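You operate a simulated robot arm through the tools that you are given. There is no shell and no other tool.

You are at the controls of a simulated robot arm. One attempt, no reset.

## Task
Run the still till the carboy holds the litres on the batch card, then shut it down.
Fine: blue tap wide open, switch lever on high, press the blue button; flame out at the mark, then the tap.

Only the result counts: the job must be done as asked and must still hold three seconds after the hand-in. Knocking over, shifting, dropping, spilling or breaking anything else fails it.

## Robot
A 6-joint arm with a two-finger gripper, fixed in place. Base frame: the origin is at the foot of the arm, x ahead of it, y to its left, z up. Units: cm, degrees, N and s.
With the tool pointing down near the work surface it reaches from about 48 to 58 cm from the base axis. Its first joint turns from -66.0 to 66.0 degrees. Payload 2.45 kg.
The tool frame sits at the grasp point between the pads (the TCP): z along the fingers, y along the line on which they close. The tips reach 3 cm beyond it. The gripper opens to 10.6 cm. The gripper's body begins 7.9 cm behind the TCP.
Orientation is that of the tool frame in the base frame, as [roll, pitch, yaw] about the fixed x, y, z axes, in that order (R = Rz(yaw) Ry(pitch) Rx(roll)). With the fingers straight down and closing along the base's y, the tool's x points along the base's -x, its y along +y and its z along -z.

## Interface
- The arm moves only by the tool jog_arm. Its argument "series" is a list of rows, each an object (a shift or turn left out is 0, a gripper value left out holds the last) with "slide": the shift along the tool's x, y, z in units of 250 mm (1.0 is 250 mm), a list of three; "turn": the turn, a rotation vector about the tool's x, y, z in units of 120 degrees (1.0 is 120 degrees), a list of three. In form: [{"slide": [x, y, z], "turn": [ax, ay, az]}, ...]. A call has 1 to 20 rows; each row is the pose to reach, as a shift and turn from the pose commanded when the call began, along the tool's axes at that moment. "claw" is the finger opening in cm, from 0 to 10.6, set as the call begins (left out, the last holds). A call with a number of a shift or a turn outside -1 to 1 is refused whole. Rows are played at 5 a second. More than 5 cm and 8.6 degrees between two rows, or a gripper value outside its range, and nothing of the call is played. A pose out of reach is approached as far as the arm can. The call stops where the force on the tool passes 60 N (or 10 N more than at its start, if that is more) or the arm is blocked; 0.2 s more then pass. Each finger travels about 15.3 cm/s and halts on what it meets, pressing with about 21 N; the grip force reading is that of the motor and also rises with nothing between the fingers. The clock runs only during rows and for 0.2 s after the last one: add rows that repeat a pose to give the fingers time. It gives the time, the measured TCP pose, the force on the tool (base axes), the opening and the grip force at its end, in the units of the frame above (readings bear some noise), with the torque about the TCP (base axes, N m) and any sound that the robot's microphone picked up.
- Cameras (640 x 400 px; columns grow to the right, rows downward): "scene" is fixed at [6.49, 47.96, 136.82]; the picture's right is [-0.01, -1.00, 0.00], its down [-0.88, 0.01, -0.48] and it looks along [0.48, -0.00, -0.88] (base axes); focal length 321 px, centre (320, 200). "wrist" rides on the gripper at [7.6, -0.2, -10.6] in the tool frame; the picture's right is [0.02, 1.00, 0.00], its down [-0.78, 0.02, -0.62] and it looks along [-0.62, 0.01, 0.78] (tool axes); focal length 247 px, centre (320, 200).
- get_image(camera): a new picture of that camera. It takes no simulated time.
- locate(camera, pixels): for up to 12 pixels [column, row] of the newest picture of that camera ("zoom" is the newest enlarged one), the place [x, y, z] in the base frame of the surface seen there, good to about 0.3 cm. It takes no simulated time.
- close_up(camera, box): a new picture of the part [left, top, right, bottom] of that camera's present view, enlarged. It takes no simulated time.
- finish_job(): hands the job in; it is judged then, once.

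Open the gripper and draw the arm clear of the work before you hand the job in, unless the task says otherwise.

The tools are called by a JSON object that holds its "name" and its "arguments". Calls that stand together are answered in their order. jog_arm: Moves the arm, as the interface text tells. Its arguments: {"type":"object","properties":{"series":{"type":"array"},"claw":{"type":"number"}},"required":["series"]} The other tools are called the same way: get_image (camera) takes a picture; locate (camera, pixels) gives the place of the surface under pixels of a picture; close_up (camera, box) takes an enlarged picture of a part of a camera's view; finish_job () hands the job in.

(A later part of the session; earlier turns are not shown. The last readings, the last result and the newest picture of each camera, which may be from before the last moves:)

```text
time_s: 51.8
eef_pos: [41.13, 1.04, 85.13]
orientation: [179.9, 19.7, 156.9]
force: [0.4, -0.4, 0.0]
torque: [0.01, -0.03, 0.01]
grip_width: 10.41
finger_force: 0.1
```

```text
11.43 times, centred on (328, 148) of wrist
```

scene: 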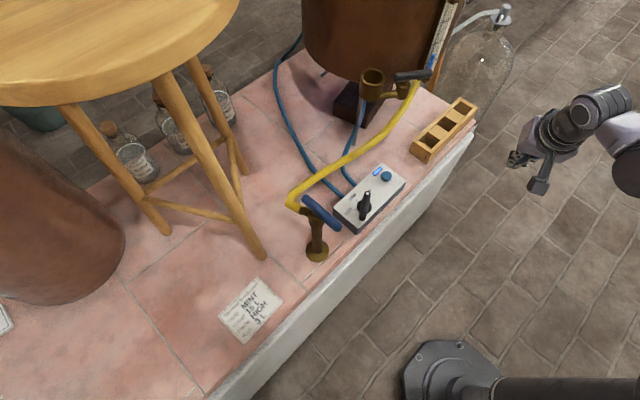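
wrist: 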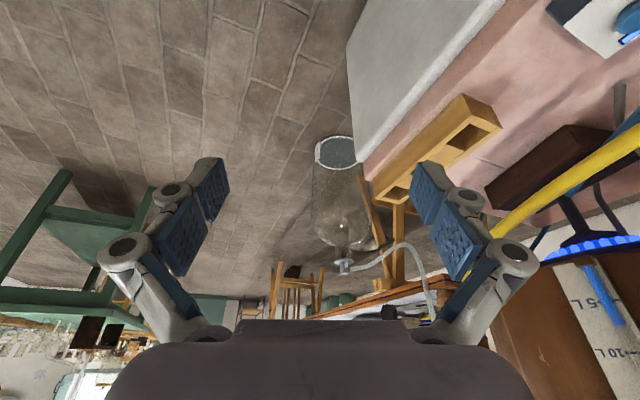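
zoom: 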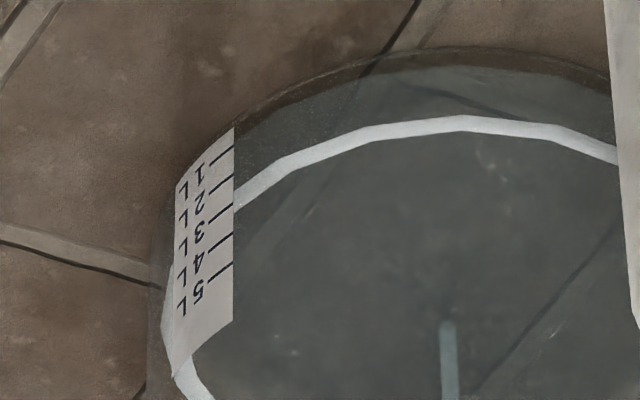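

The ring is now near row 124 at col 460; measuring it.

{"name": "locate", "arguments": {"camera": "zoom", "pixels": [[250, 191], [270, 176], [290, 162], [310, 154], [330, 147], [350, 139], [370, 135], [390, 132], [410, 129], [430, 126], [480, 125], [520, 129]]}}

{"name": "locate", "arguments": {"camera": "zoom", "pixels": [[260, 183], [280, 169], [300, 158], [320, 150], [340, 143], [360, 137], [380, 133], [400, 130], [225, 209], [228, 207], [222, 212], [218, 215]]}}

```text
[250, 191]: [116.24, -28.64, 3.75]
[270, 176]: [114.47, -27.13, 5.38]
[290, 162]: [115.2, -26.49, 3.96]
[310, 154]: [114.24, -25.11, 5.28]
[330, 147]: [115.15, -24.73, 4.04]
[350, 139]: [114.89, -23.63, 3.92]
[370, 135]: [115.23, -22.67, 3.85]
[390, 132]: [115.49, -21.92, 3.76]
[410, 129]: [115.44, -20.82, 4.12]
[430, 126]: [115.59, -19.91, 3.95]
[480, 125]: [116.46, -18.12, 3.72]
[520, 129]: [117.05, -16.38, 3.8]
```

```text
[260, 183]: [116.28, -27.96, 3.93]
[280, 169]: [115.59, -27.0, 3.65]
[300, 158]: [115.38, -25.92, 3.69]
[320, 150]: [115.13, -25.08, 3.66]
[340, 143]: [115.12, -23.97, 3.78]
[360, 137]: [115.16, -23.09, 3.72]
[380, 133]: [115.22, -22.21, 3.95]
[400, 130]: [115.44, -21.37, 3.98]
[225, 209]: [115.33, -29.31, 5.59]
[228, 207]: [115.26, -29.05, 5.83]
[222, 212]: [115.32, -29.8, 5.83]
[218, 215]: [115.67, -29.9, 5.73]
```

Level z≈3.85 at t=51.8, about 0.20 cm/s; the 3 L tick averages z≈5.62, due at t≈60.7. One more short wait and measurement, then I go to the lever.

{"name": "jog_arm", "arguments": {"series": [{}, {}, {}, {}, {}, {}, {}, {}, {}, {}]}}

{"name": "close_up", "arguments": {"camera": "wrist", "box": [308, 130, 348, 165]}}

{"name": "locate", "arguments": {"camera": "zoom", "pixels": [[260, 189], [280, 175], [300, 164], [320, 156], [340, 150], [360, 144], [380, 140], [400, 137], [420, 134], [440, 132], [480, 132], [500, 134]]}}

{"name": "locate", "arguments": {"camera": "zoom", "pixels": [[250, 197], [270, 182], [290, 169], [310, 160], [330, 153], [350, 147], [370, 142], [390, 138], [410, 135], [430, 133], [460, 131], [520, 137]]}}

```text
time_s: 54.0
eef_pos: [41.1, 1.03, 85.3]
orientation: [180.0, 19.7, 156.9]
force: [-0.3, -0.3, -0.7]
torque: [0.02, -0.01, 0.02]
grip_width: 10.38
finger_force: 0.0
```

```text
11.43 times, centred on (328, 148) of wrist
```

zoom: 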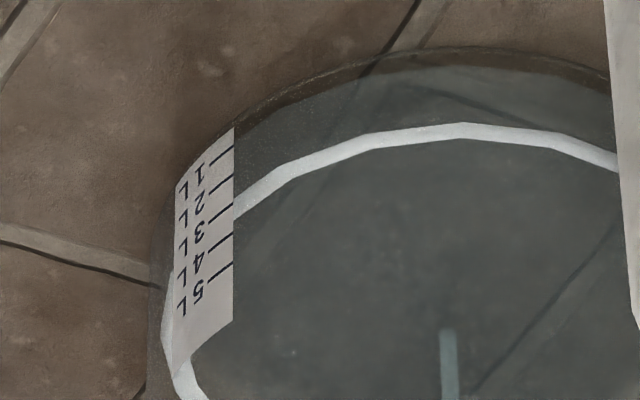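

```text
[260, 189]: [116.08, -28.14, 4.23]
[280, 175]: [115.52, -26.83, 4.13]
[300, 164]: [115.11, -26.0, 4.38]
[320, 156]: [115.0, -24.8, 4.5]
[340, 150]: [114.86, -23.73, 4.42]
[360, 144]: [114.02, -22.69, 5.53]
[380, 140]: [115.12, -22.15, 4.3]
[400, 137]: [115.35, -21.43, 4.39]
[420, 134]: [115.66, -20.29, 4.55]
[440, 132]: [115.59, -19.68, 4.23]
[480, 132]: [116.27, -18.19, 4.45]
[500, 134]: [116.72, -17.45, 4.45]
```

```text
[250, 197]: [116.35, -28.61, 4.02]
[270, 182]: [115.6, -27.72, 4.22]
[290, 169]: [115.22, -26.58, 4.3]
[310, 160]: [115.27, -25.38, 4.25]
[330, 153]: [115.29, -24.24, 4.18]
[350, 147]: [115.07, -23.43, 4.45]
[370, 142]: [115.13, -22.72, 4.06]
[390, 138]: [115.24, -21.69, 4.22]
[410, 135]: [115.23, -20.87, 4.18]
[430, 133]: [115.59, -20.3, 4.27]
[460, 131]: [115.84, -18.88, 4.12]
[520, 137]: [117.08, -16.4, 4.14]
```

Level z≈4.28 at t=54.0; 3 L due at t≈60.6. I go to the lever now: swing back, level and close the fingers to a peg.

{"name": "jog_arm", "arguments": {"series": [{"slide": [0.07, 0.154, 0], "turn": [-0.0096, 0.0324, -0.0546]}, {"slide": [0.141, 0.308, 0], "turn": [-0.0192, 0.0648, -0.1092]}, {"slide": [0.212, 0.461, 0], "turn": [-0.0288, 0.0972, -0.1638]}, {"slide": [0.282, 0.615, 0.001], "turn": [-0.0384, 0.1296, -0.2184]}, {"slide": [0.353, 0.769, 0.001], "turn": [-0.048, 0.162, -0.273]}], "claw": 0}}

```text
time_s: 55.2
eef_pos: [40.87, 22.0, 82.2]
orientation: [179.8, -0.3, -169.8]
force: [0.3, 0.2, 0.8]
torque: [0.01, -0.01, 0.0]
grip_width: 0.0
finger_force: 21.0
```

At (40.9,22,82), level. Now over the lever to its +y side and down to z≈68.3.

{"name": "jog_arm", "arguments": {"series": [{"slide": [-0.033, 0.175, 0]}, {"slide": [-0.066, 0.35, 0.03]}, {"slide": [-0.1, 0.524, 0.09]}, {"slide": [-0.133, 0.698, 0.16]}, {"slide": [-0.133, 0.698, 0.35]}, {"slide": [-0.133, 0.698, 0.5]}, {"slide": [-0.133, 0.698, 0.556]}]}}

{"name": "get_image", "arguments": {"camera": "wrist"}}

{"name": "close_up", "arguments": {"camera": "scene", "box": [300, 130, 440, 250]}}

```text
time_s: 56.8
eef_pos: [41.04, 39.9, 68.29]
orientation: [179.9, -0.2, -169.9]
force: [-0.5, -0.5, -0.2]
torque: [-0.02, 0.01, -0.02]
grip_width: 0.01
finger_force: 20.9
```

```text
taken
```

wrist: 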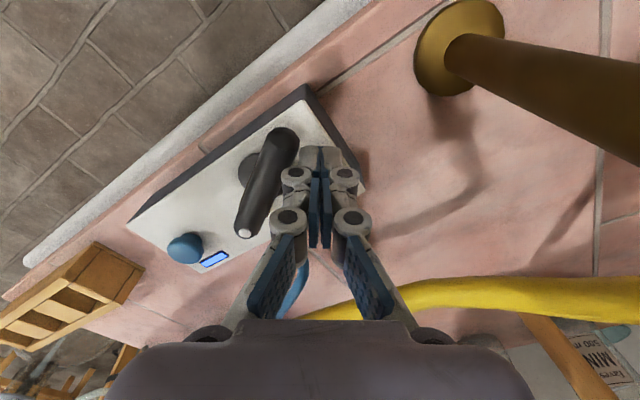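

```text
3.33 times, centred on (370, 190) of scene
```

zoom: 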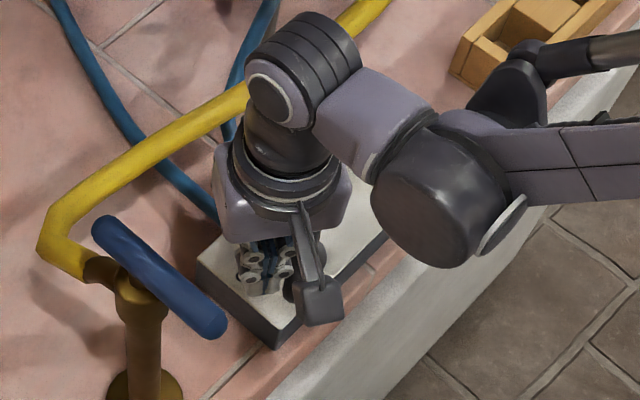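

The peg is at the lever's +y side (41.0,39.9), t=56.8. I hold about 1.8 s and then sweep the lever counter-clockwise through to OFF, arriving near t≈60.3.

{"name": "jog_arm", "arguments": {"series": [{}, {}, {}, {}, {}, {}, {}, {}, {}, {"slide": [0.0122, -0.0325, 0]}, {"slide": [0.0474, -0.0754, 0]}, {"slide": [0.0689, -0.133, 0]}, {"slide": [0.0693, -0.1947, 0]}, {"slide": [0.0486, -0.2523, 0]}, {"slide": [0.0094, -0.2999, 0]}, {"slide": [-0.0405, -0.3298, 0]}, {"slide": [-0.0493, -0.333, 0]}]}}

{"name": "get_image", "arguments": {"camera": "wrist"}}

{"name": "close_up", "arguments": {"camera": "scene", "box": [300, 130, 440, 250]}}

```text
time_s: 60.4
eef_pos: [43.63, 31.86, 68.26]
orientation: [179.8, -0.5, -169.9]
force: [-13.0, -4.3, -2.6]
torque: [-0.06, 0.22, 0.15]
grip_width: 0.0
finger_force: 21.0
```

```text
taken
```

wrist: 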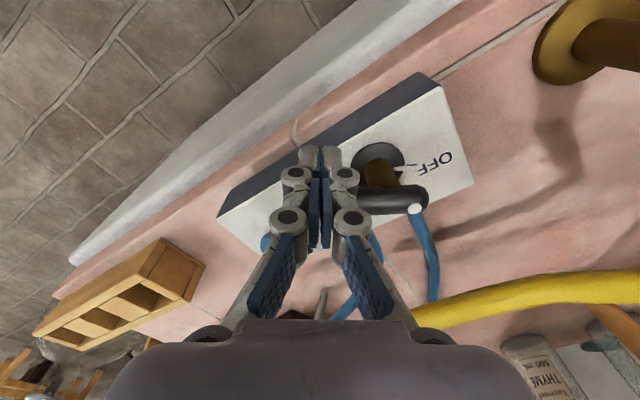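

```text
3.33 times, centred on (370, 190) of scene
```

zoom: 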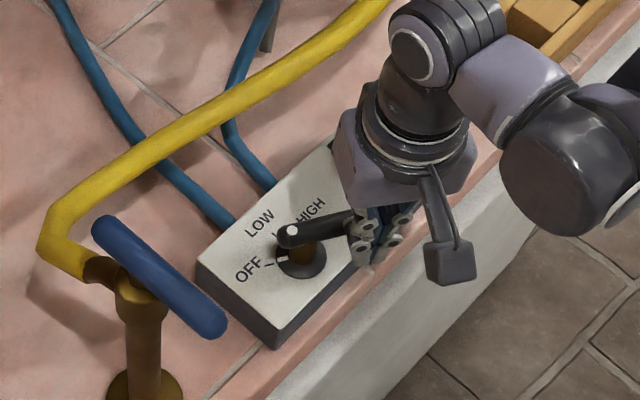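

The lever is at OFF against its stop (13 N). I back off and head to the viewing pose to check the flame and the level.

{"name": "jog_arm", "arguments": {"series": [{"slide": [0.03, 0, 0]}, {"slide": [0.05, -0.03, -0.12], "turn": [0.0096, -0.0324, 0.0546]}, {"slide": [0.07, -0.16, -0.22], "turn": [0.0192, -0.0648, 0.1092]}, {"slide": [0.09, -0.29, -0.32], "turn": [0.0288, -0.0972, 0.1638]}, {"slide": [0.1, -0.42, -0.42], "turn": [0.0384, -0.1296, 0.2184]}, {"slide": [0.12, -0.544, -0.48], "turn": [0.048, -0.162, 0.273]}]}}

{"name": "close_up", "arguments": {"camera": "scene", "box": [300, 130, 440, 250]}}

{"name": "get_image", "arguments": {"camera": "wrist"}}

```text
time_s: 61.8
eef_pos: [43.15, 17.83, 80.4]
orientation: [179.9, 19.8, 156.8]
force: [0.1, -1.2, -0.2]
torque: [-0.03, -0.02, 0.04]
grip_width: 0.0
finger_force: 20.5
```

```text
3.33 times, centred on (370, 190) of scene
```

zoom: 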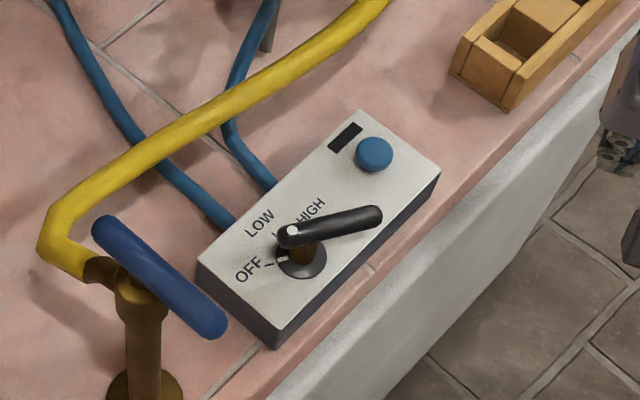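

```text
taken
```

wrist: 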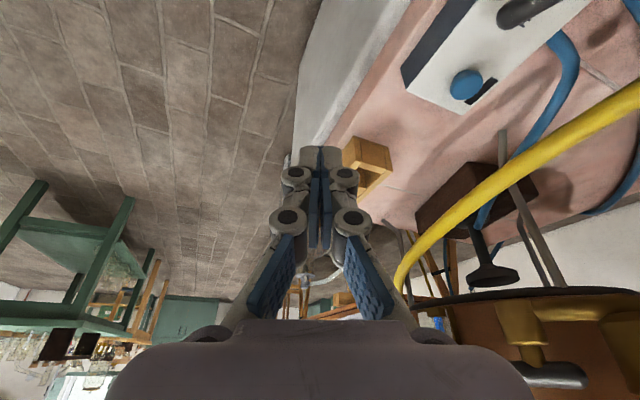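

The flame ring is gone and the indicator is dark. I continue to the viewing pose and read the carboy.

{"name": "jog_arm", "arguments": {"series": [{"slide": [-0.061, -0.163, -0.029]}, {"slide": [-0.122, -0.325, -0.058]}, {"slide": [-0.183, -0.488, -0.088]}, {"slide": [-0.243, -0.65, -0.117]}, {"slide": [-0.243, -0.65, -0.117]}], "claw": 10.4}}

{"name": "close_up", "arguments": {"camera": "wrist", "box": [308, 130, 348, 165]}}

{"name": "close_up", "arguments": {"camera": "wrist", "box": [280, 120, 400, 280]}}

```text
time_s: 63.0
eef_pos: [41.37, 1.17, 85.12]
orientation: [179.9, 19.7, 157.0]
force: [-0.1, 0.2, -0.3]
torque: [-0.02, 0.02, 0.01]
grip_width: 10.4
finger_force: 0.1
```

```text
11.43 times, centred on (328, 148) of wrist
```

zoom: 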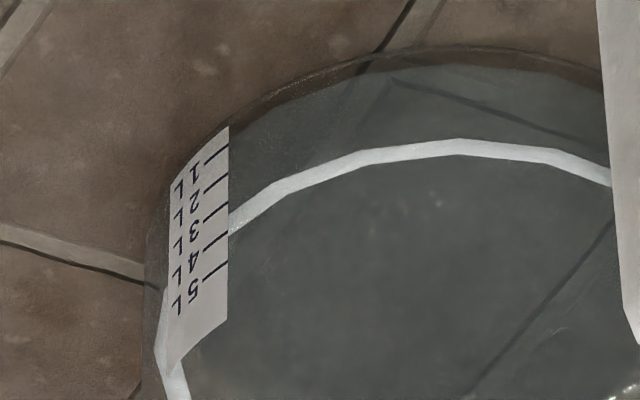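

```text
2.50 times, centred on (340, 200) of wrist
```

zoom: 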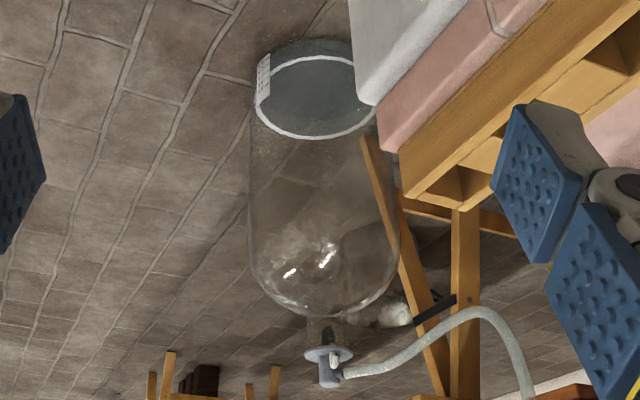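

The stream has stopped. I measure the final level against the 3 L tick.

{"name": "close_up", "arguments": {"camera": "wrist", "box": [308, 130, 348, 165]}}

{"name": "locate", "arguments": {"camera": "zoom", "pixels": [[250, 207], [270, 193], [290, 183], [310, 174], [330, 167], [350, 161], [370, 156], [390, 154], [410, 152], [430, 150], [460, 147], [500, 150]]}}

{"name": "locate", "arguments": {"camera": "zoom", "pixels": [[260, 200], [280, 188], [300, 178], [320, 170], [340, 164], [360, 158], [380, 155], [400, 153], [420, 151], [440, 149], [480, 149], [540, 155]]}}

{"name": "locate", "arguments": {"camera": "zoom", "pixels": [[222, 148], [218, 151], [222, 178], [218, 182], [223, 207], [219, 210], [215, 213], [222, 237], [218, 240], [222, 267], [218, 270], [211, 217]]}}

```text
11.43 times, centred on (328, 148) of wrist
```

zoom: 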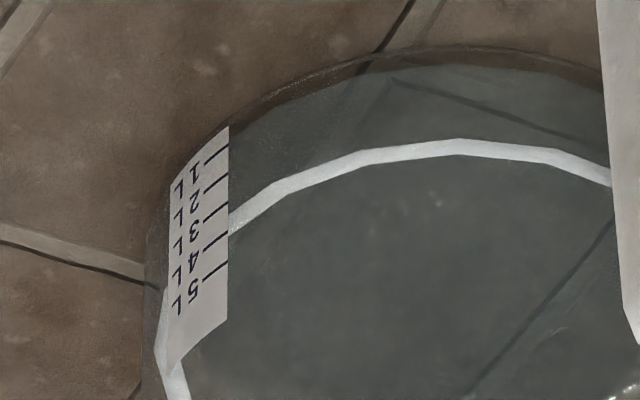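

```text
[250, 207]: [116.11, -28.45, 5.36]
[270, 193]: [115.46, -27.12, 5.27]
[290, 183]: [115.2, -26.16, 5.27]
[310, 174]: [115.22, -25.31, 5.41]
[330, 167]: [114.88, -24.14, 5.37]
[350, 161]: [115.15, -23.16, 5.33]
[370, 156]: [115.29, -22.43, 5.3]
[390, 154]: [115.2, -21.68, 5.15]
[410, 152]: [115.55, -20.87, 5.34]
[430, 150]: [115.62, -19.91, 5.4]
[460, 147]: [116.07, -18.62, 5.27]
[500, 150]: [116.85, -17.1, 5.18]
```

```text
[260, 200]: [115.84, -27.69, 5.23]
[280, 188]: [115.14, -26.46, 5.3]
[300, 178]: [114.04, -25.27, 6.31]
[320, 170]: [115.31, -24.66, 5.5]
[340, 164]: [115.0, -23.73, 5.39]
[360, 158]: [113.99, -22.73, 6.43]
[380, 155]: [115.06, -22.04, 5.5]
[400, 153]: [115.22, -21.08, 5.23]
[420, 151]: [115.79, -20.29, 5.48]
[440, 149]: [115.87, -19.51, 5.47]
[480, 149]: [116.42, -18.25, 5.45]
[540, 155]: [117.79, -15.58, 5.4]
```

```text
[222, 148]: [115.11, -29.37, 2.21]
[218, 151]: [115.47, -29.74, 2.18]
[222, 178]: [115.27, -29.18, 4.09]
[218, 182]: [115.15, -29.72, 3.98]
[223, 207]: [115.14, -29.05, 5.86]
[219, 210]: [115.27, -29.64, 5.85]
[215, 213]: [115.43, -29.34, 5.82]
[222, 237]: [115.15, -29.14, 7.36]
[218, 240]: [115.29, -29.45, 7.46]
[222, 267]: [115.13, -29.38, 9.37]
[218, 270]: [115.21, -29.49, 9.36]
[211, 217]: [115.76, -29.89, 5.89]
```

Level is z≈5.35 while the 3 L tick (fit of all ticks) is z≈5.70, so the carboy holds about 2.8 L — roughly 0.2 L short. I'll relight briefly to top up: first swing back to the lever's outer side.

{"name": "jog_arm", "arguments": {"series": [{"slide": [0.038, 0.163, 0.003], "turn": [-0.0096, 0.0324, -0.0546]}, {"slide": [0.076, 0.327, 0.007], "turn": [-0.0192, 0.0648, -0.1092]}, {"slide": [0.115, 0.49, 0.01], "turn": [-0.0288, 0.0972, -0.1638]}, {"slide": [0.153, 0.654, 0.014], "turn": [-0.0384, 0.1296, -0.2184]}, {"slide": [0.191, 0.817, 0.017], "turn": [-0.048, 0.162, -0.273]}, {"slide": [0.191, 0.817, 0.017], "turn": [-0.048, 0.162, -0.273]}], "claw": 0}}

```text
time_s: 64.4
eef_pos: [45.25, 21.55, 82.86]
orientation: [179.9, -0.1, -169.8]
force: [0.5, 0.2, 0.1]
torque: [-0.03, 0.0, 0.0]
grip_width: 0.0
finger_force: 20.7
```

Now to (48.2,32.9) and down to the lever's far side.

{"name": "jog_arm", "arguments": {"series": [{"slide": [-0.066, 0.142, 0.05]}, {"slide": [-0.13, 0.28, 0.12]}, {"slide": [-0.197, 0.426, 0.2]}, {"slide": [-0.197, 0.426, 0.38]}, {"slide": [-0.197, 0.426, 0.53]}, {"slide": [-0.197, 0.426, 0.58]}, {"slide": [-0.197, 0.426, 0.58]}]}}

{"name": "close_up", "arguments": {"camera": "scene", "box": [310, 120, 450, 250]}}

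{"name": "get_image", "arguments": {"camera": "scene"}}

{"name": "close_up", "arguments": {"camera": "scene", "box": [430, 0, 530, 130]}}

```text
time_s: 66.0
eef_pos: [48.19, 32.81, 68.56]
orientation: [179.8, -0.1, -169.9]
force: [-0.1, 0.1, 0.9]
torque: [-0.01, 0.0, 0.03]
grip_width: 0.0
finger_force: 21.1
```

```text
3.08 times, centred on (380, 185) of scene
```

zoom: 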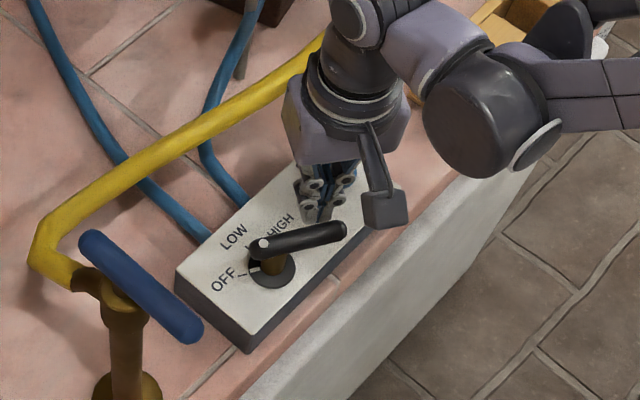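

```text
taken
```

scene: 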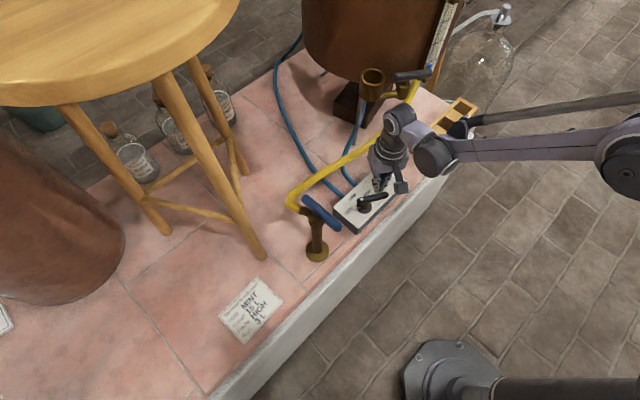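

```text
3.08 times, centred on (480, 65) of scene
```

zoom: 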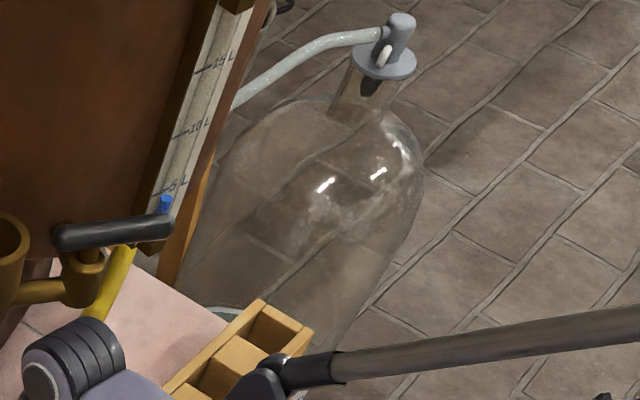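

The scene camera sees the carboy body, so it will show the stream. I sweep the lever to HIGH again and move over the button.

{"name": "jog_arm", "arguments": {"series": [{"slide": [0.0397, 0.0099, 0]}, {"slide": [0.0796, -0.0066, 0]}, {"slide": [0.1255, -0.0131, 0]}, {"slide": [0.1713, -0.007, 0]}, {"slide": [0.2144, 0.0105, 0]}, {"slide": [0.2509, 0.0383, 0]}, {"slide": [0.2793, 0.0748, 0]}, {"slide": [0.2974, 0.1175, 0]}, {"slide": [0.3035, 0.1539, 0]}, {"slide": [0.3035, 0.1539, 0]}, {"slide": [0.3, 0.09, 0]}, {"slide": [0.25, -0.02, -0.03]}, {"slide": [0.15, -0.1, -0.08]}, {"slide": [0.02, -0.15, -0.11]}, {"slide": [-0.168, -0.14, -0.114]}, {"slide": [-0.168, -0.14, -0.114]}]}}

{"name": "close_up", "arguments": {"camera": "scene", "box": [340, 130, 440, 220]}}

{"name": "get_image", "arguments": {"camera": "wrist"}}

```text
time_s: 69.4
eef_pos: [52.86, 30.33, 71.1]
orientation: [179.8, -0.2, -169.8]
force: [-0.1, 0.0, -0.4]
torque: [-0.03, -0.01, 0.02]
grip_width: 0.02
finger_force: 20.6
```

```text
4.44 times, centred on (390, 175) of scene
```

zoom: 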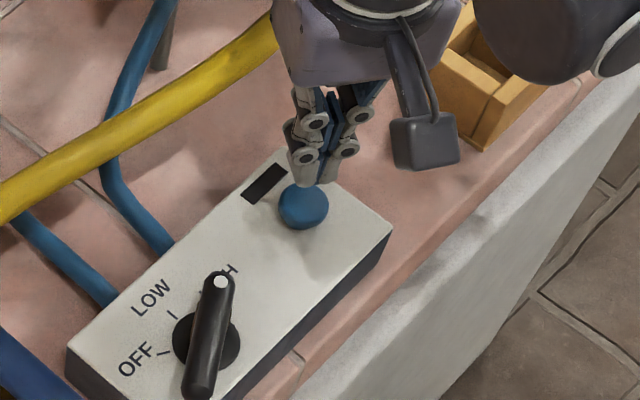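

```text
taken
```

wrist: 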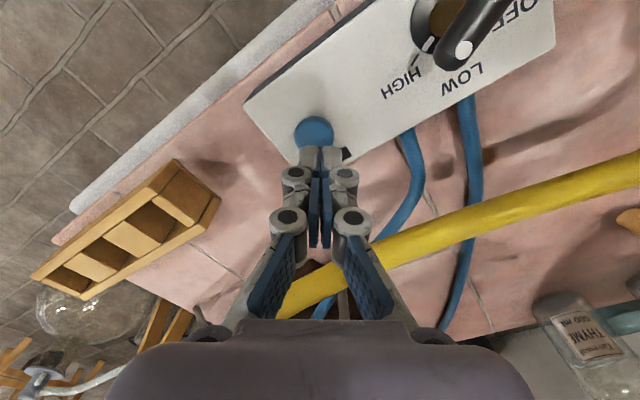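

Lever on HIGH, fingertips over the button. I press it now.

{"name": "jog_arm", "arguments": {"series": [{"slide": [0, 0, 0.09]}, {"slide": [0, 0, 0.135]}, {"slide": [0, 0, 0.158]}, {"slide": [0, 0, 0.166]}]}}

{"name": "close_up", "arguments": {"camera": "scene", "box": [340, 130, 440, 220]}}

{"name": "close_up", "arguments": {"camera": "scene", "box": [430, 0, 530, 130]}}

```text
time_s: 70.4
eef_pos: [52.9, 30.09, 67.22]
orientation: [179.7, -0.2, -169.9]
force: [0.0, -0.7, 2.6]
torque: [-0.06, -0.03, -0.01]
grip_width: 0.59
finger_force: 28.8
```

```text
4.44 times, centred on (390, 175) of scene
```

zoom: 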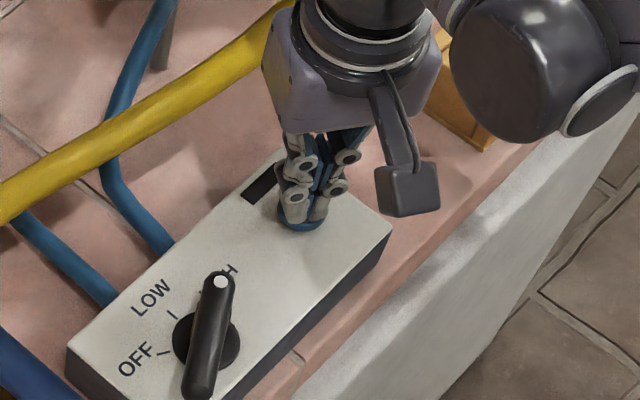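

```text
3.08 times, centred on (480, 65) of scene
```

zoom: 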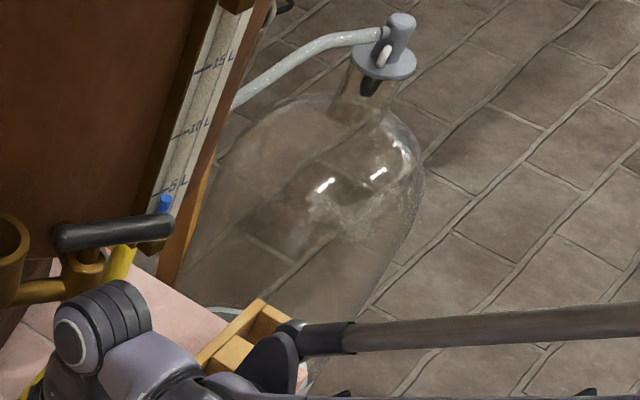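

Not lit yet at z 67.22; I press 0.25 cm further.

{"name": "jog_arm", "arguments": {"series": [{"slide": [0, 0, 0.01]}]}}

{"name": "close_up", "arguments": {"camera": "scene", "box": [340, 130, 440, 220]}}

{"name": "close_up", "arguments": {"camera": "scene", "box": [430, 0, 530, 130]}}

```text
time_s: 70.8
eef_pos: [52.97, 30.08, 66.92]
orientation: [179.8, -0.3, -170.1]
force: [-0.1, -3.0, 5.1]
torque: [-0.07, -0.02, -0.03]
grip_width: 0.6
finger_force: 28.2
heard: click
```

```text
4.44 times, centred on (390, 175) of scene
```

zoom: 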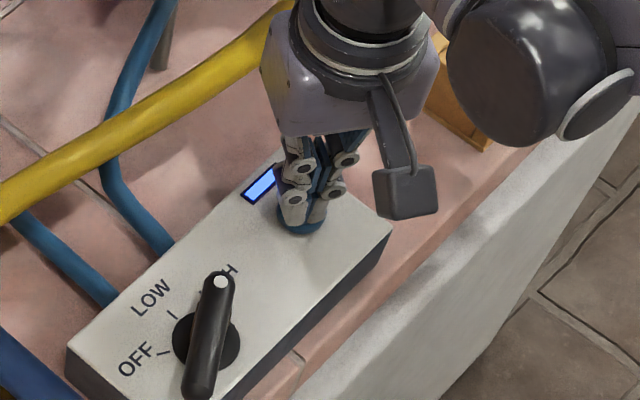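

```text
3.08 times, centred on (480, 65) of scene
```

zoom: 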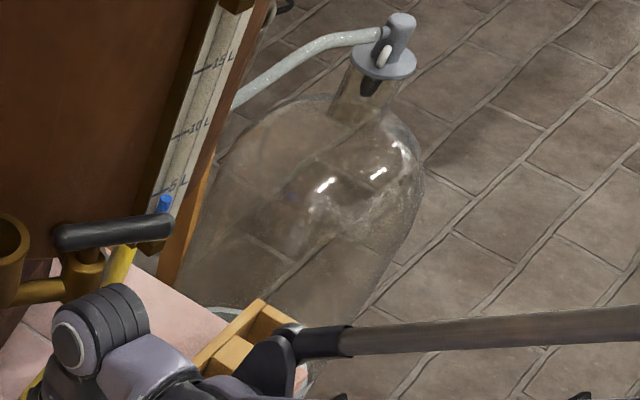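

A click and the window is lit; no stream yet. I lift and go to the lever's +y side, ready to sweep off.

{"name": "jog_arm", "arguments": {"series": [{"slide": [0, 0, -0.16]}, {"slide": [0.06, 0.07, -0.28]}, {"slide": [0.16, 0.184, -0.33]}, {"slide": [0.27, 0.31, -0.33]}, {"slide": [0.37, 0.424, -0.3]}, {"slide": [0.403, 0.463, -0.16]}, {"slide": [0.403, 0.463, -0.055]}]}}

{"name": "close_up", "arguments": {"camera": "scene", "box": [430, 0, 530, 130]}}

{"name": "get_image", "arguments": {"camera": "wrist"}}

{"name": "get_image", "arguments": {"camera": "scene"}}

```text
time_s: 72.4
eef_pos: [40.76, 39.92, 68.26]
orientation: [179.8, -0.2, -170.0]
force: [0.0, 0.5, -0.2]
torque: [0.0, 0.0, 0.01]
grip_width: 0.0
finger_force: 29.1
```

```text
3.08 times, centred on (480, 65) of scene
```

zoom: 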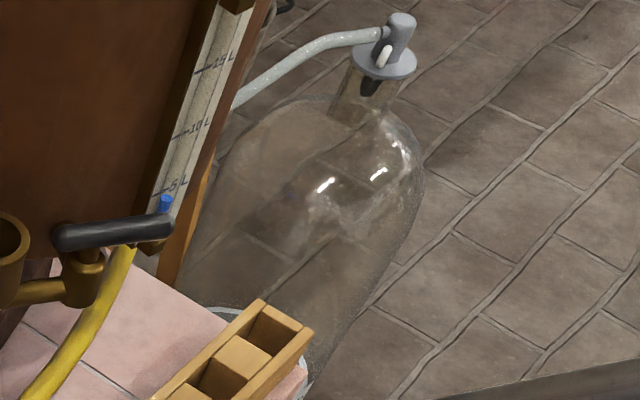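

```text
taken
```

wrist: 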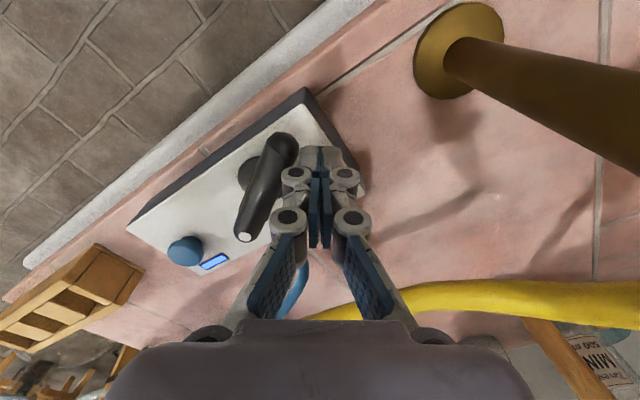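

```text
taken
```

scene: 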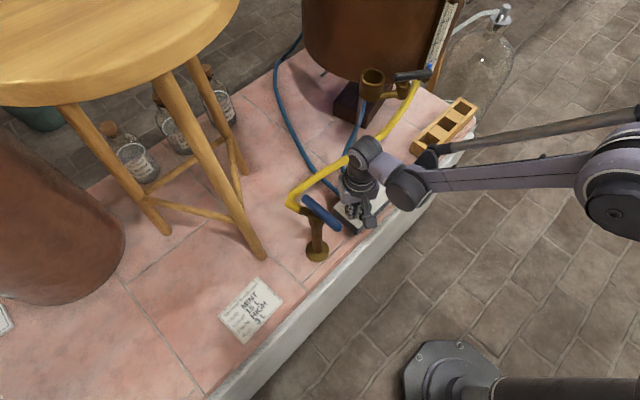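

Peg in place; still no stream at t=72.4. I zoom on the far ring edge (scene ~(447,102)) and the strip corner (~(476,127)) to see whether I can read the level from here.

{"name": "close_up", "arguments": {"camera": "scene", "box": [462, 110, 494, 132]}}

{"name": "close_up", "arguments": {"camera": "scene", "box": [430, 90, 470, 115]}}

{"name": "locate", "arguments": {"camera": "zoom", "pixels": [[260, 160], [300, 150], [340, 150], [280, 158], [320, 150]]}}

```text
16.00 times, centred on (478, 121) of scene
```

zoom: 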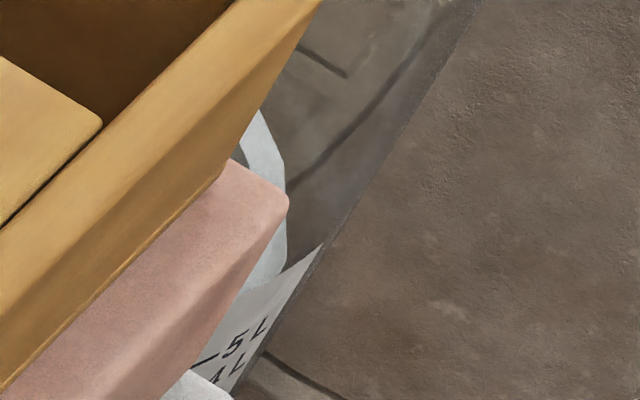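

```text
16.00 times, centred on (450, 102) of scene
```

zoom: 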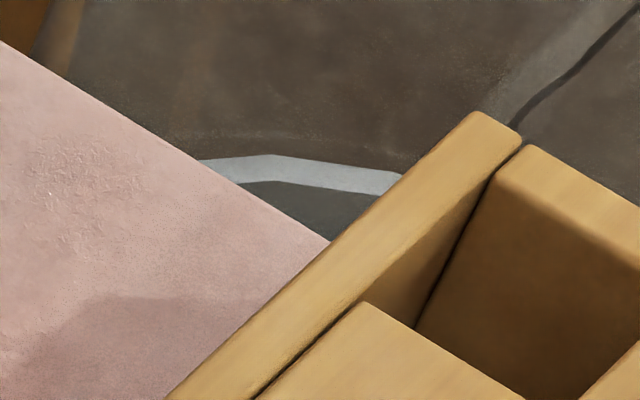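

```text
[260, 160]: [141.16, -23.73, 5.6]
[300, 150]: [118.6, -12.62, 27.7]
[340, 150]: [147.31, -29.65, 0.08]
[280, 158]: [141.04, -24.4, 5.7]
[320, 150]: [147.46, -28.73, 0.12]
```

The far rim is visible here at high zoom (rim rows 154–183 at col 270). I sample it for a level reading and look at the 5 L tick for calibration.

{"name": "locate", "arguments": {"camera": "zoom", "pixels": [[230, 166], [250, 166], [260, 170], [270, 168], [280, 168], [290, 170], [300, 172], [310, 173], [320, 174], [340, 177], [360, 180], [380, 183]]}}

{"name": "close_up", "arguments": {"camera": "scene", "box": [462, 110, 494, 132]}}

{"name": "locate", "arguments": {"camera": "zoom", "pixels": [[205, 361], [212, 357], [200, 364], [275, 160], [270, 150], [265, 140], [278, 170], [268, 260], [262, 272], [275, 165], [260, 130], [272, 250]]}}

```text
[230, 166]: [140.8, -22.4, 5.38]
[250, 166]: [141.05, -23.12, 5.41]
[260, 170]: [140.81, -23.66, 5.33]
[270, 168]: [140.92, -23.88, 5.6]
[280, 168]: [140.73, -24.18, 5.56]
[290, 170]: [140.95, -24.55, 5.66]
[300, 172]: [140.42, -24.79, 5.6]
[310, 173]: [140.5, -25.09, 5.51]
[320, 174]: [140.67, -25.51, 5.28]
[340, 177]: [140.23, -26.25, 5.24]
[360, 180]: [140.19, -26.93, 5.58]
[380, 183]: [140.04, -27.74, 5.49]
```

```text
16.00 times, centred on (478, 121) of scene
```

zoom: 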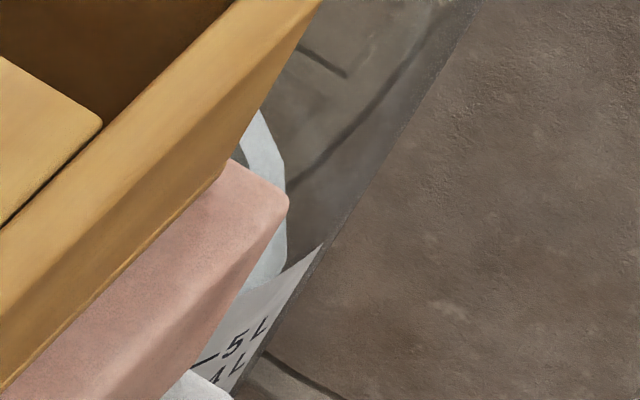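

```text
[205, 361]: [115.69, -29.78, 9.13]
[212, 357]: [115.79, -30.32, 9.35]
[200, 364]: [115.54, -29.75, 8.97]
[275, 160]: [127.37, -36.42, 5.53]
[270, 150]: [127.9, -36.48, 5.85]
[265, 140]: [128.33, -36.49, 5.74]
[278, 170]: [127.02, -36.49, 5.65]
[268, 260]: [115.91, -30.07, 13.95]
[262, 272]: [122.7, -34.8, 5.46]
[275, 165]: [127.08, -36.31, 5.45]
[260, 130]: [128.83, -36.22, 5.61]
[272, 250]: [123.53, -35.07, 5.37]
```

From here the rim reads z≈5.52 against the 5 L tick at 9.15 (so 3 L ≈5.6); averaging both views the carboy is ~0.1–0.15 L short, i.e. about 1 s of flow. I move the peg close to contact and watch for the stream.

{"name": "jog_arm", "arguments": {"series": [{"slide": [-0.0024, -0.0278, 0]}, {"slide": [-0.0024, -0.0278, 0]}]}}

{"name": "close_up", "arguments": {"camera": "scene", "box": [430, 0, 530, 130]}}

```text
time_s: 73.0
eef_pos: [41.17, 39.21, 68.36]
orientation: [179.8, -0.2, -169.9]
force: [-0.9, 0.6, -0.1]
torque: [0.01, -0.02, 0.01]
grip_width: 0.0
finger_force: 28.5
```

```text
3.08 times, centred on (480, 65) of scene
```

zoom: 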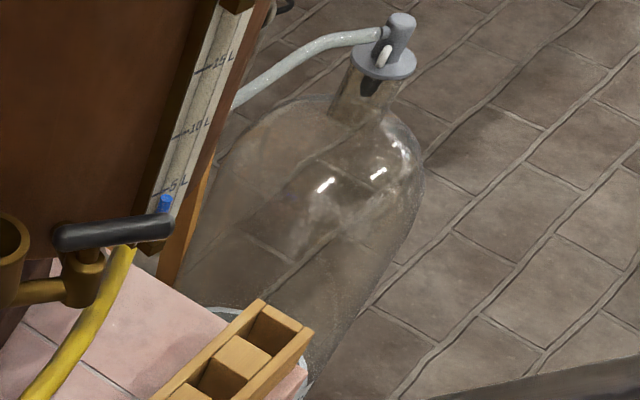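

No stream yet at t=73.0. I hold 0.6 s more and look again.

{"name": "jog_arm", "arguments": {"series": [{}, {}]}}

{"name": "close_up", "arguments": {"camera": "scene", "box": [430, 0, 530, 130]}}

```text
time_s: 73.6
eef_pos: [41.08, 39.1, 68.25]
orientation: [179.7, -0.2, -170.0]
force: [-0.5, 1.0, -0.4]
torque: [0.04, 0.02, -0.02]
grip_width: 0.01
finger_force: 29.1
```

```text
3.08 times, centred on (480, 65) of scene
```

zoom: 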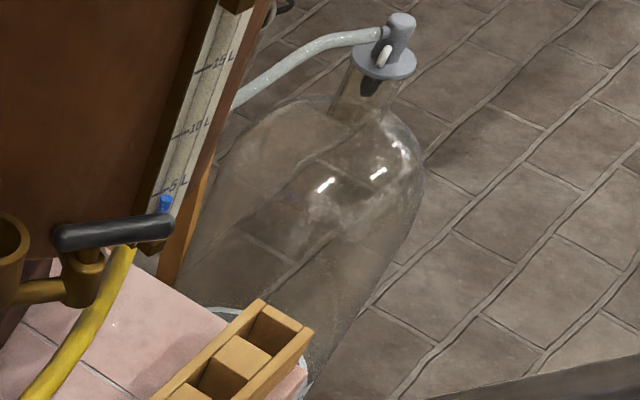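

Still no stream at t=73.6; same again.

{"name": "jog_arm", "arguments": {"series": [{}, {}]}}

{"name": "close_up", "arguments": {"camera": "scene", "box": [430, 0, 530, 130]}}

```text
time_s: 74.2
eef_pos: [41.06, 39.15, 68.33]
orientation: [179.8, -0.2, -170.0]
force: [-0.3, 0.0, 0.7]
torque: [-0.02, 0.02, 0.0]
grip_width: 0.01
finger_force: 28.9
```

```text
3.08 times, centred on (480, 65) of scene
```

zoom: 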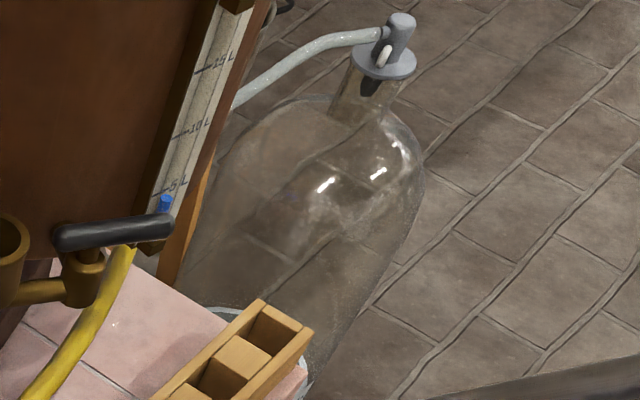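

No stream visible at t=74.2. I keep stepping, also checking the rim row for movement.

{"name": "jog_arm", "arguments": {"series": [{}, {}]}}

{"name": "close_up", "arguments": {"camera": "scene", "box": [440, 20, 520, 110]}}

{"name": "close_up", "arguments": {"camera": "scene", "box": [430, 90, 470, 115]}}

```text
time_s: 74.8
eef_pos: [41.24, 39.18, 68.24]
orientation: [179.9, -0.2, -170.0]
force: [1.0, -0.6, -0.1]
torque: [-0.02, 0.06, 0.01]
grip_width: 0.03
finger_force: 28.3
```

```text
4.44 times, centred on (480, 65) of scene
```

zoom: 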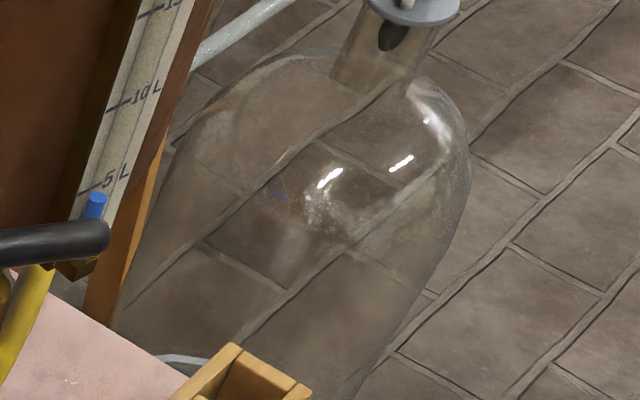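

```text
16.00 times, centred on (450, 102) of scene
```

zoom: 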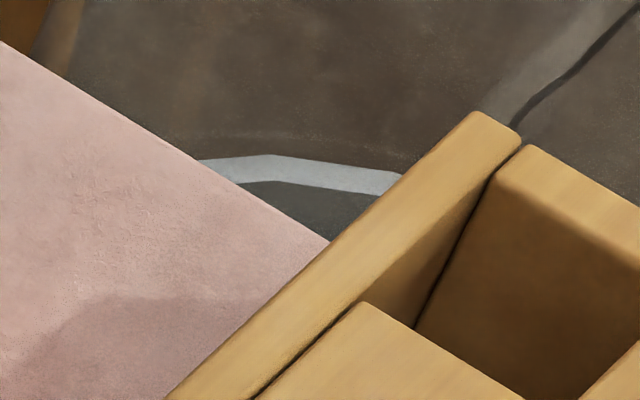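

No flow and the rim is unmoved (row 154 at col 270). Stepping on.

{"name": "jog_arm", "arguments": {"series": [{}, {}]}}

{"name": "close_up", "arguments": {"camera": "scene", "box": [440, 20, 520, 110]}}

```text
time_s: 75.4
eef_pos: [41.2, 39.03, 68.28]
orientation: [179.8, -0.2, -169.9]
force: [0.2, 0.1, 0.2]
torque: [0.0, 0.01, 0.0]
grip_width: 0.03
finger_force: 28.5
```

```text
4.44 times, centred on (480, 65) of scene
```

zoom: 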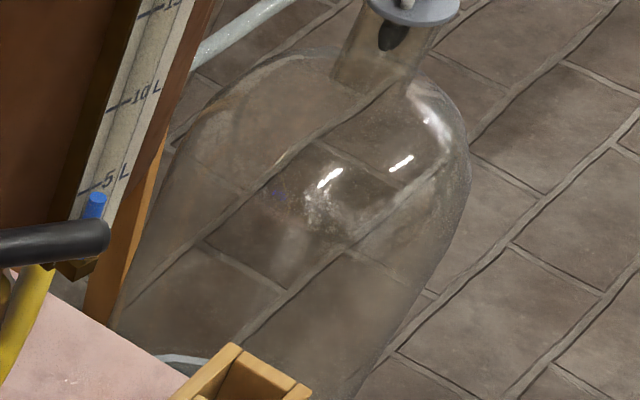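

Nothing at t=75.4. Stepping on.

{"name": "jog_arm", "arguments": {"series": [{}, {}]}}

{"name": "close_up", "arguments": {"camera": "scene", "box": [440, 20, 520, 110]}}

```text
time_s: 76.0
eef_pos: [41.03, 39.21, 68.38]
orientation: [179.8, -0.1, -169.8]
force: [0.6, -0.2, -0.4]
torque: [-0.01, 0.05, -0.01]
grip_width: 0.01
finger_force: 28.6
```

```text
4.44 times, centred on (480, 65) of scene
```

zoom: 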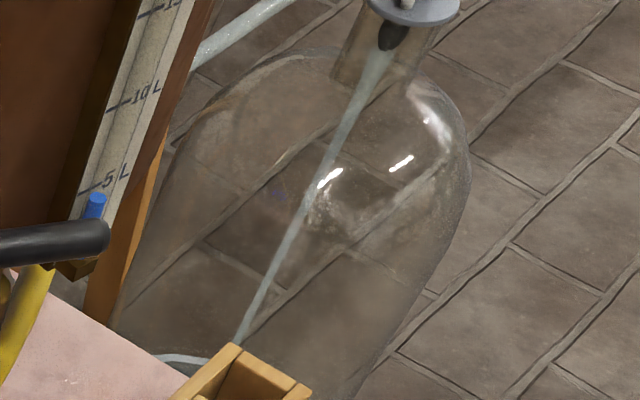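

The stream has just started (t between 75.4 and 76.0). I sweep the lever to OFF now, giving about 1.2 s of flow.

{"name": "jog_arm", "arguments": {"series": [{"slide": [0.0442, -0.0454, 0]}, {"slide": [0.0657, -0.103, 0]}, {"slide": [0.0661, -0.1647, 0]}, {"slide": [0.0454, -0.2224, 0]}, {"slide": [0.0062, -0.2699, 0]}, {"slide": [-0.0437, -0.2998, 0]}, {"slide": [-0.0525, -0.303, 0]}]}}

{"name": "close_up", "arguments": {"camera": "scene", "box": [300, 130, 440, 250]}}

{"name": "close_up", "arguments": {"camera": "scene", "box": [440, 20, 520, 110]}}

```text
time_s: 77.6
eef_pos: [43.62, 31.95, 68.38]
orientation: [179.8, -0.6, -169.8]
force: [-15.2, -1.9, -1.9]
torque: [-0.05, 0.24, 0.18]
grip_width: 0.02
finger_force: 28.0
```

```text
3.33 times, centred on (370, 190) of scene
```

zoom: 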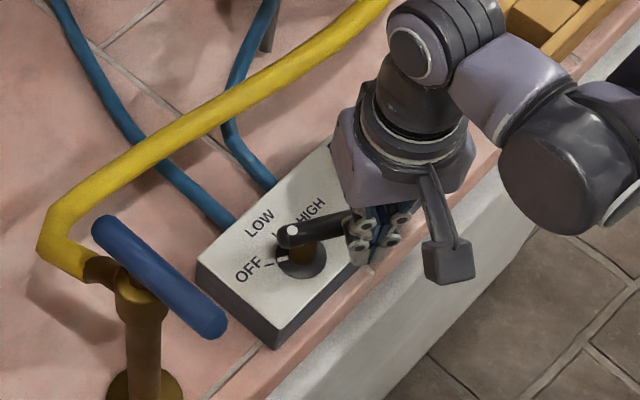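

```text
4.44 times, centred on (480, 65) of scene
```

zoom: 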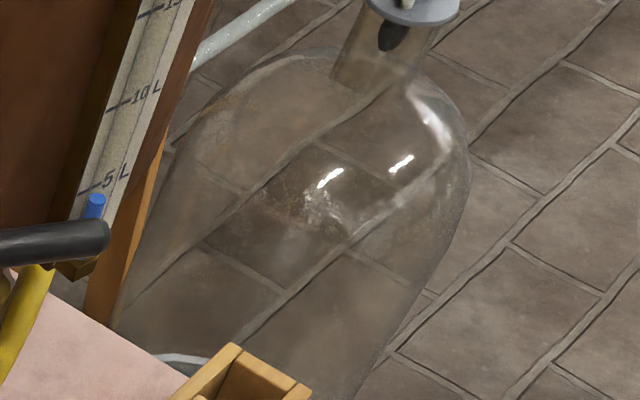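

The flame lever is at OFF and the stream has stopped. I back off and go to the viewing pose for a reading.

{"name": "close_up", "arguments": {"camera": "scene", "box": [430, 90, 470, 115]}}

{"name": "jog_arm", "arguments": {"series": [{"slide": [0.03, 0, 0]}, {"slide": [0.05, -0.03, -0.12], "turn": [0.0096, -0.0324, 0.0546]}, {"slide": [0.07, -0.16, -0.22], "turn": [0.0192, -0.0648, 0.1092]}, {"slide": [0.09, -0.29, -0.32], "turn": [0.0288, -0.0972, 0.1638]}, {"slide": [0.1, -0.42, -0.42], "turn": [0.0384, -0.1296, 0.2184]}, {"slide": [0.12, -0.544, -0.48], "turn": [0.048, -0.162, 0.273]}]}}

```text
16.00 times, centred on (450, 102) of scene
```

zoom: 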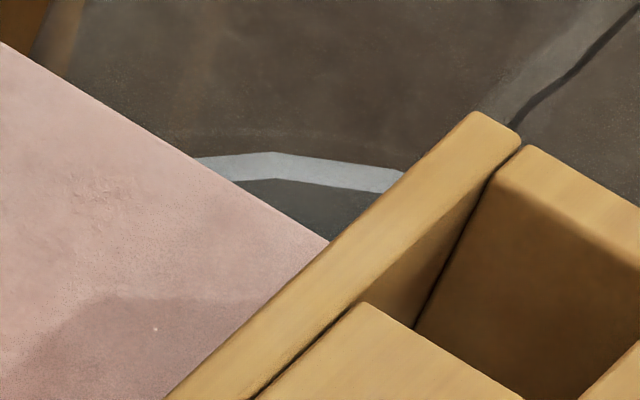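

```text
time_s: 79.0
eef_pos: [42.94, 18.02, 80.41]
orientation: [179.9, 19.8, 156.8]
force: [0.1, -0.4, -0.9]
torque: [0.01, 0.01, 0.01]
grip_width: 0.0
finger_force: 28.3
```

The rim rose by about 3 px (~0.2 cm). Continuing to the viewing pose.

{"name": "jog_arm", "arguments": {"series": [{"slide": [-0.061, -0.163, -0.029]}, {"slide": [-0.122, -0.325, -0.058]}, {"slide": [-0.183, -0.488, -0.088]}, {"slide": [-0.243, -0.65, -0.117]}, {"slide": [-0.243, -0.65, -0.117]}], "claw": 10.4}}

{"name": "close_up", "arguments": {"camera": "wrist", "box": [308, 130, 348, 165]}}

{"name": "get_image", "arguments": {"camera": "scene"}}

```text
time_s: 80.2
eef_pos: [41.09, 1.07, 85.18]
orientation: [-180.0, 19.7, 157.0]
force: [0.3, 0.5, -0.1]
torque: [0.0, 0.02, 0.03]
grip_width: 10.41
finger_force: 0.1
```

```text
11.43 times, centred on (328, 148) of wrist
```

zoom: 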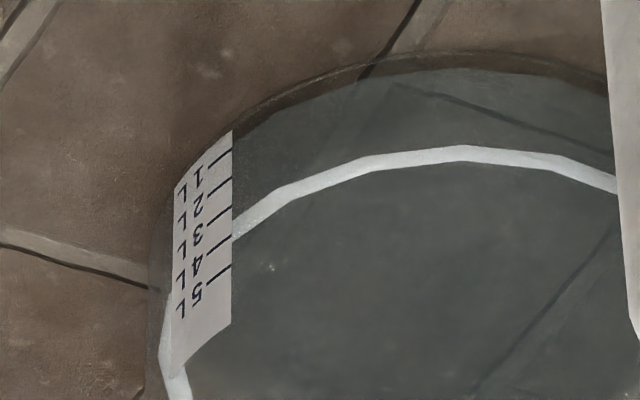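

```text
taken
```

scene: 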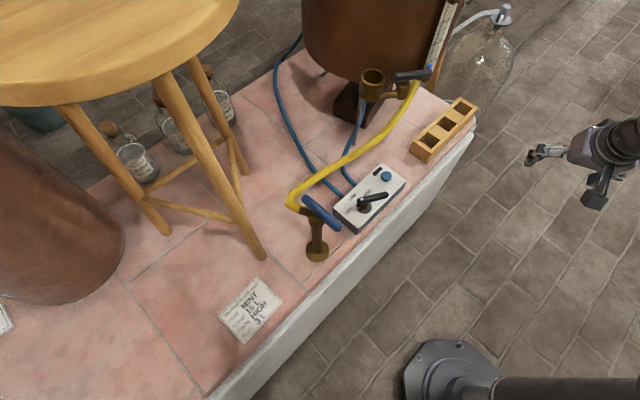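

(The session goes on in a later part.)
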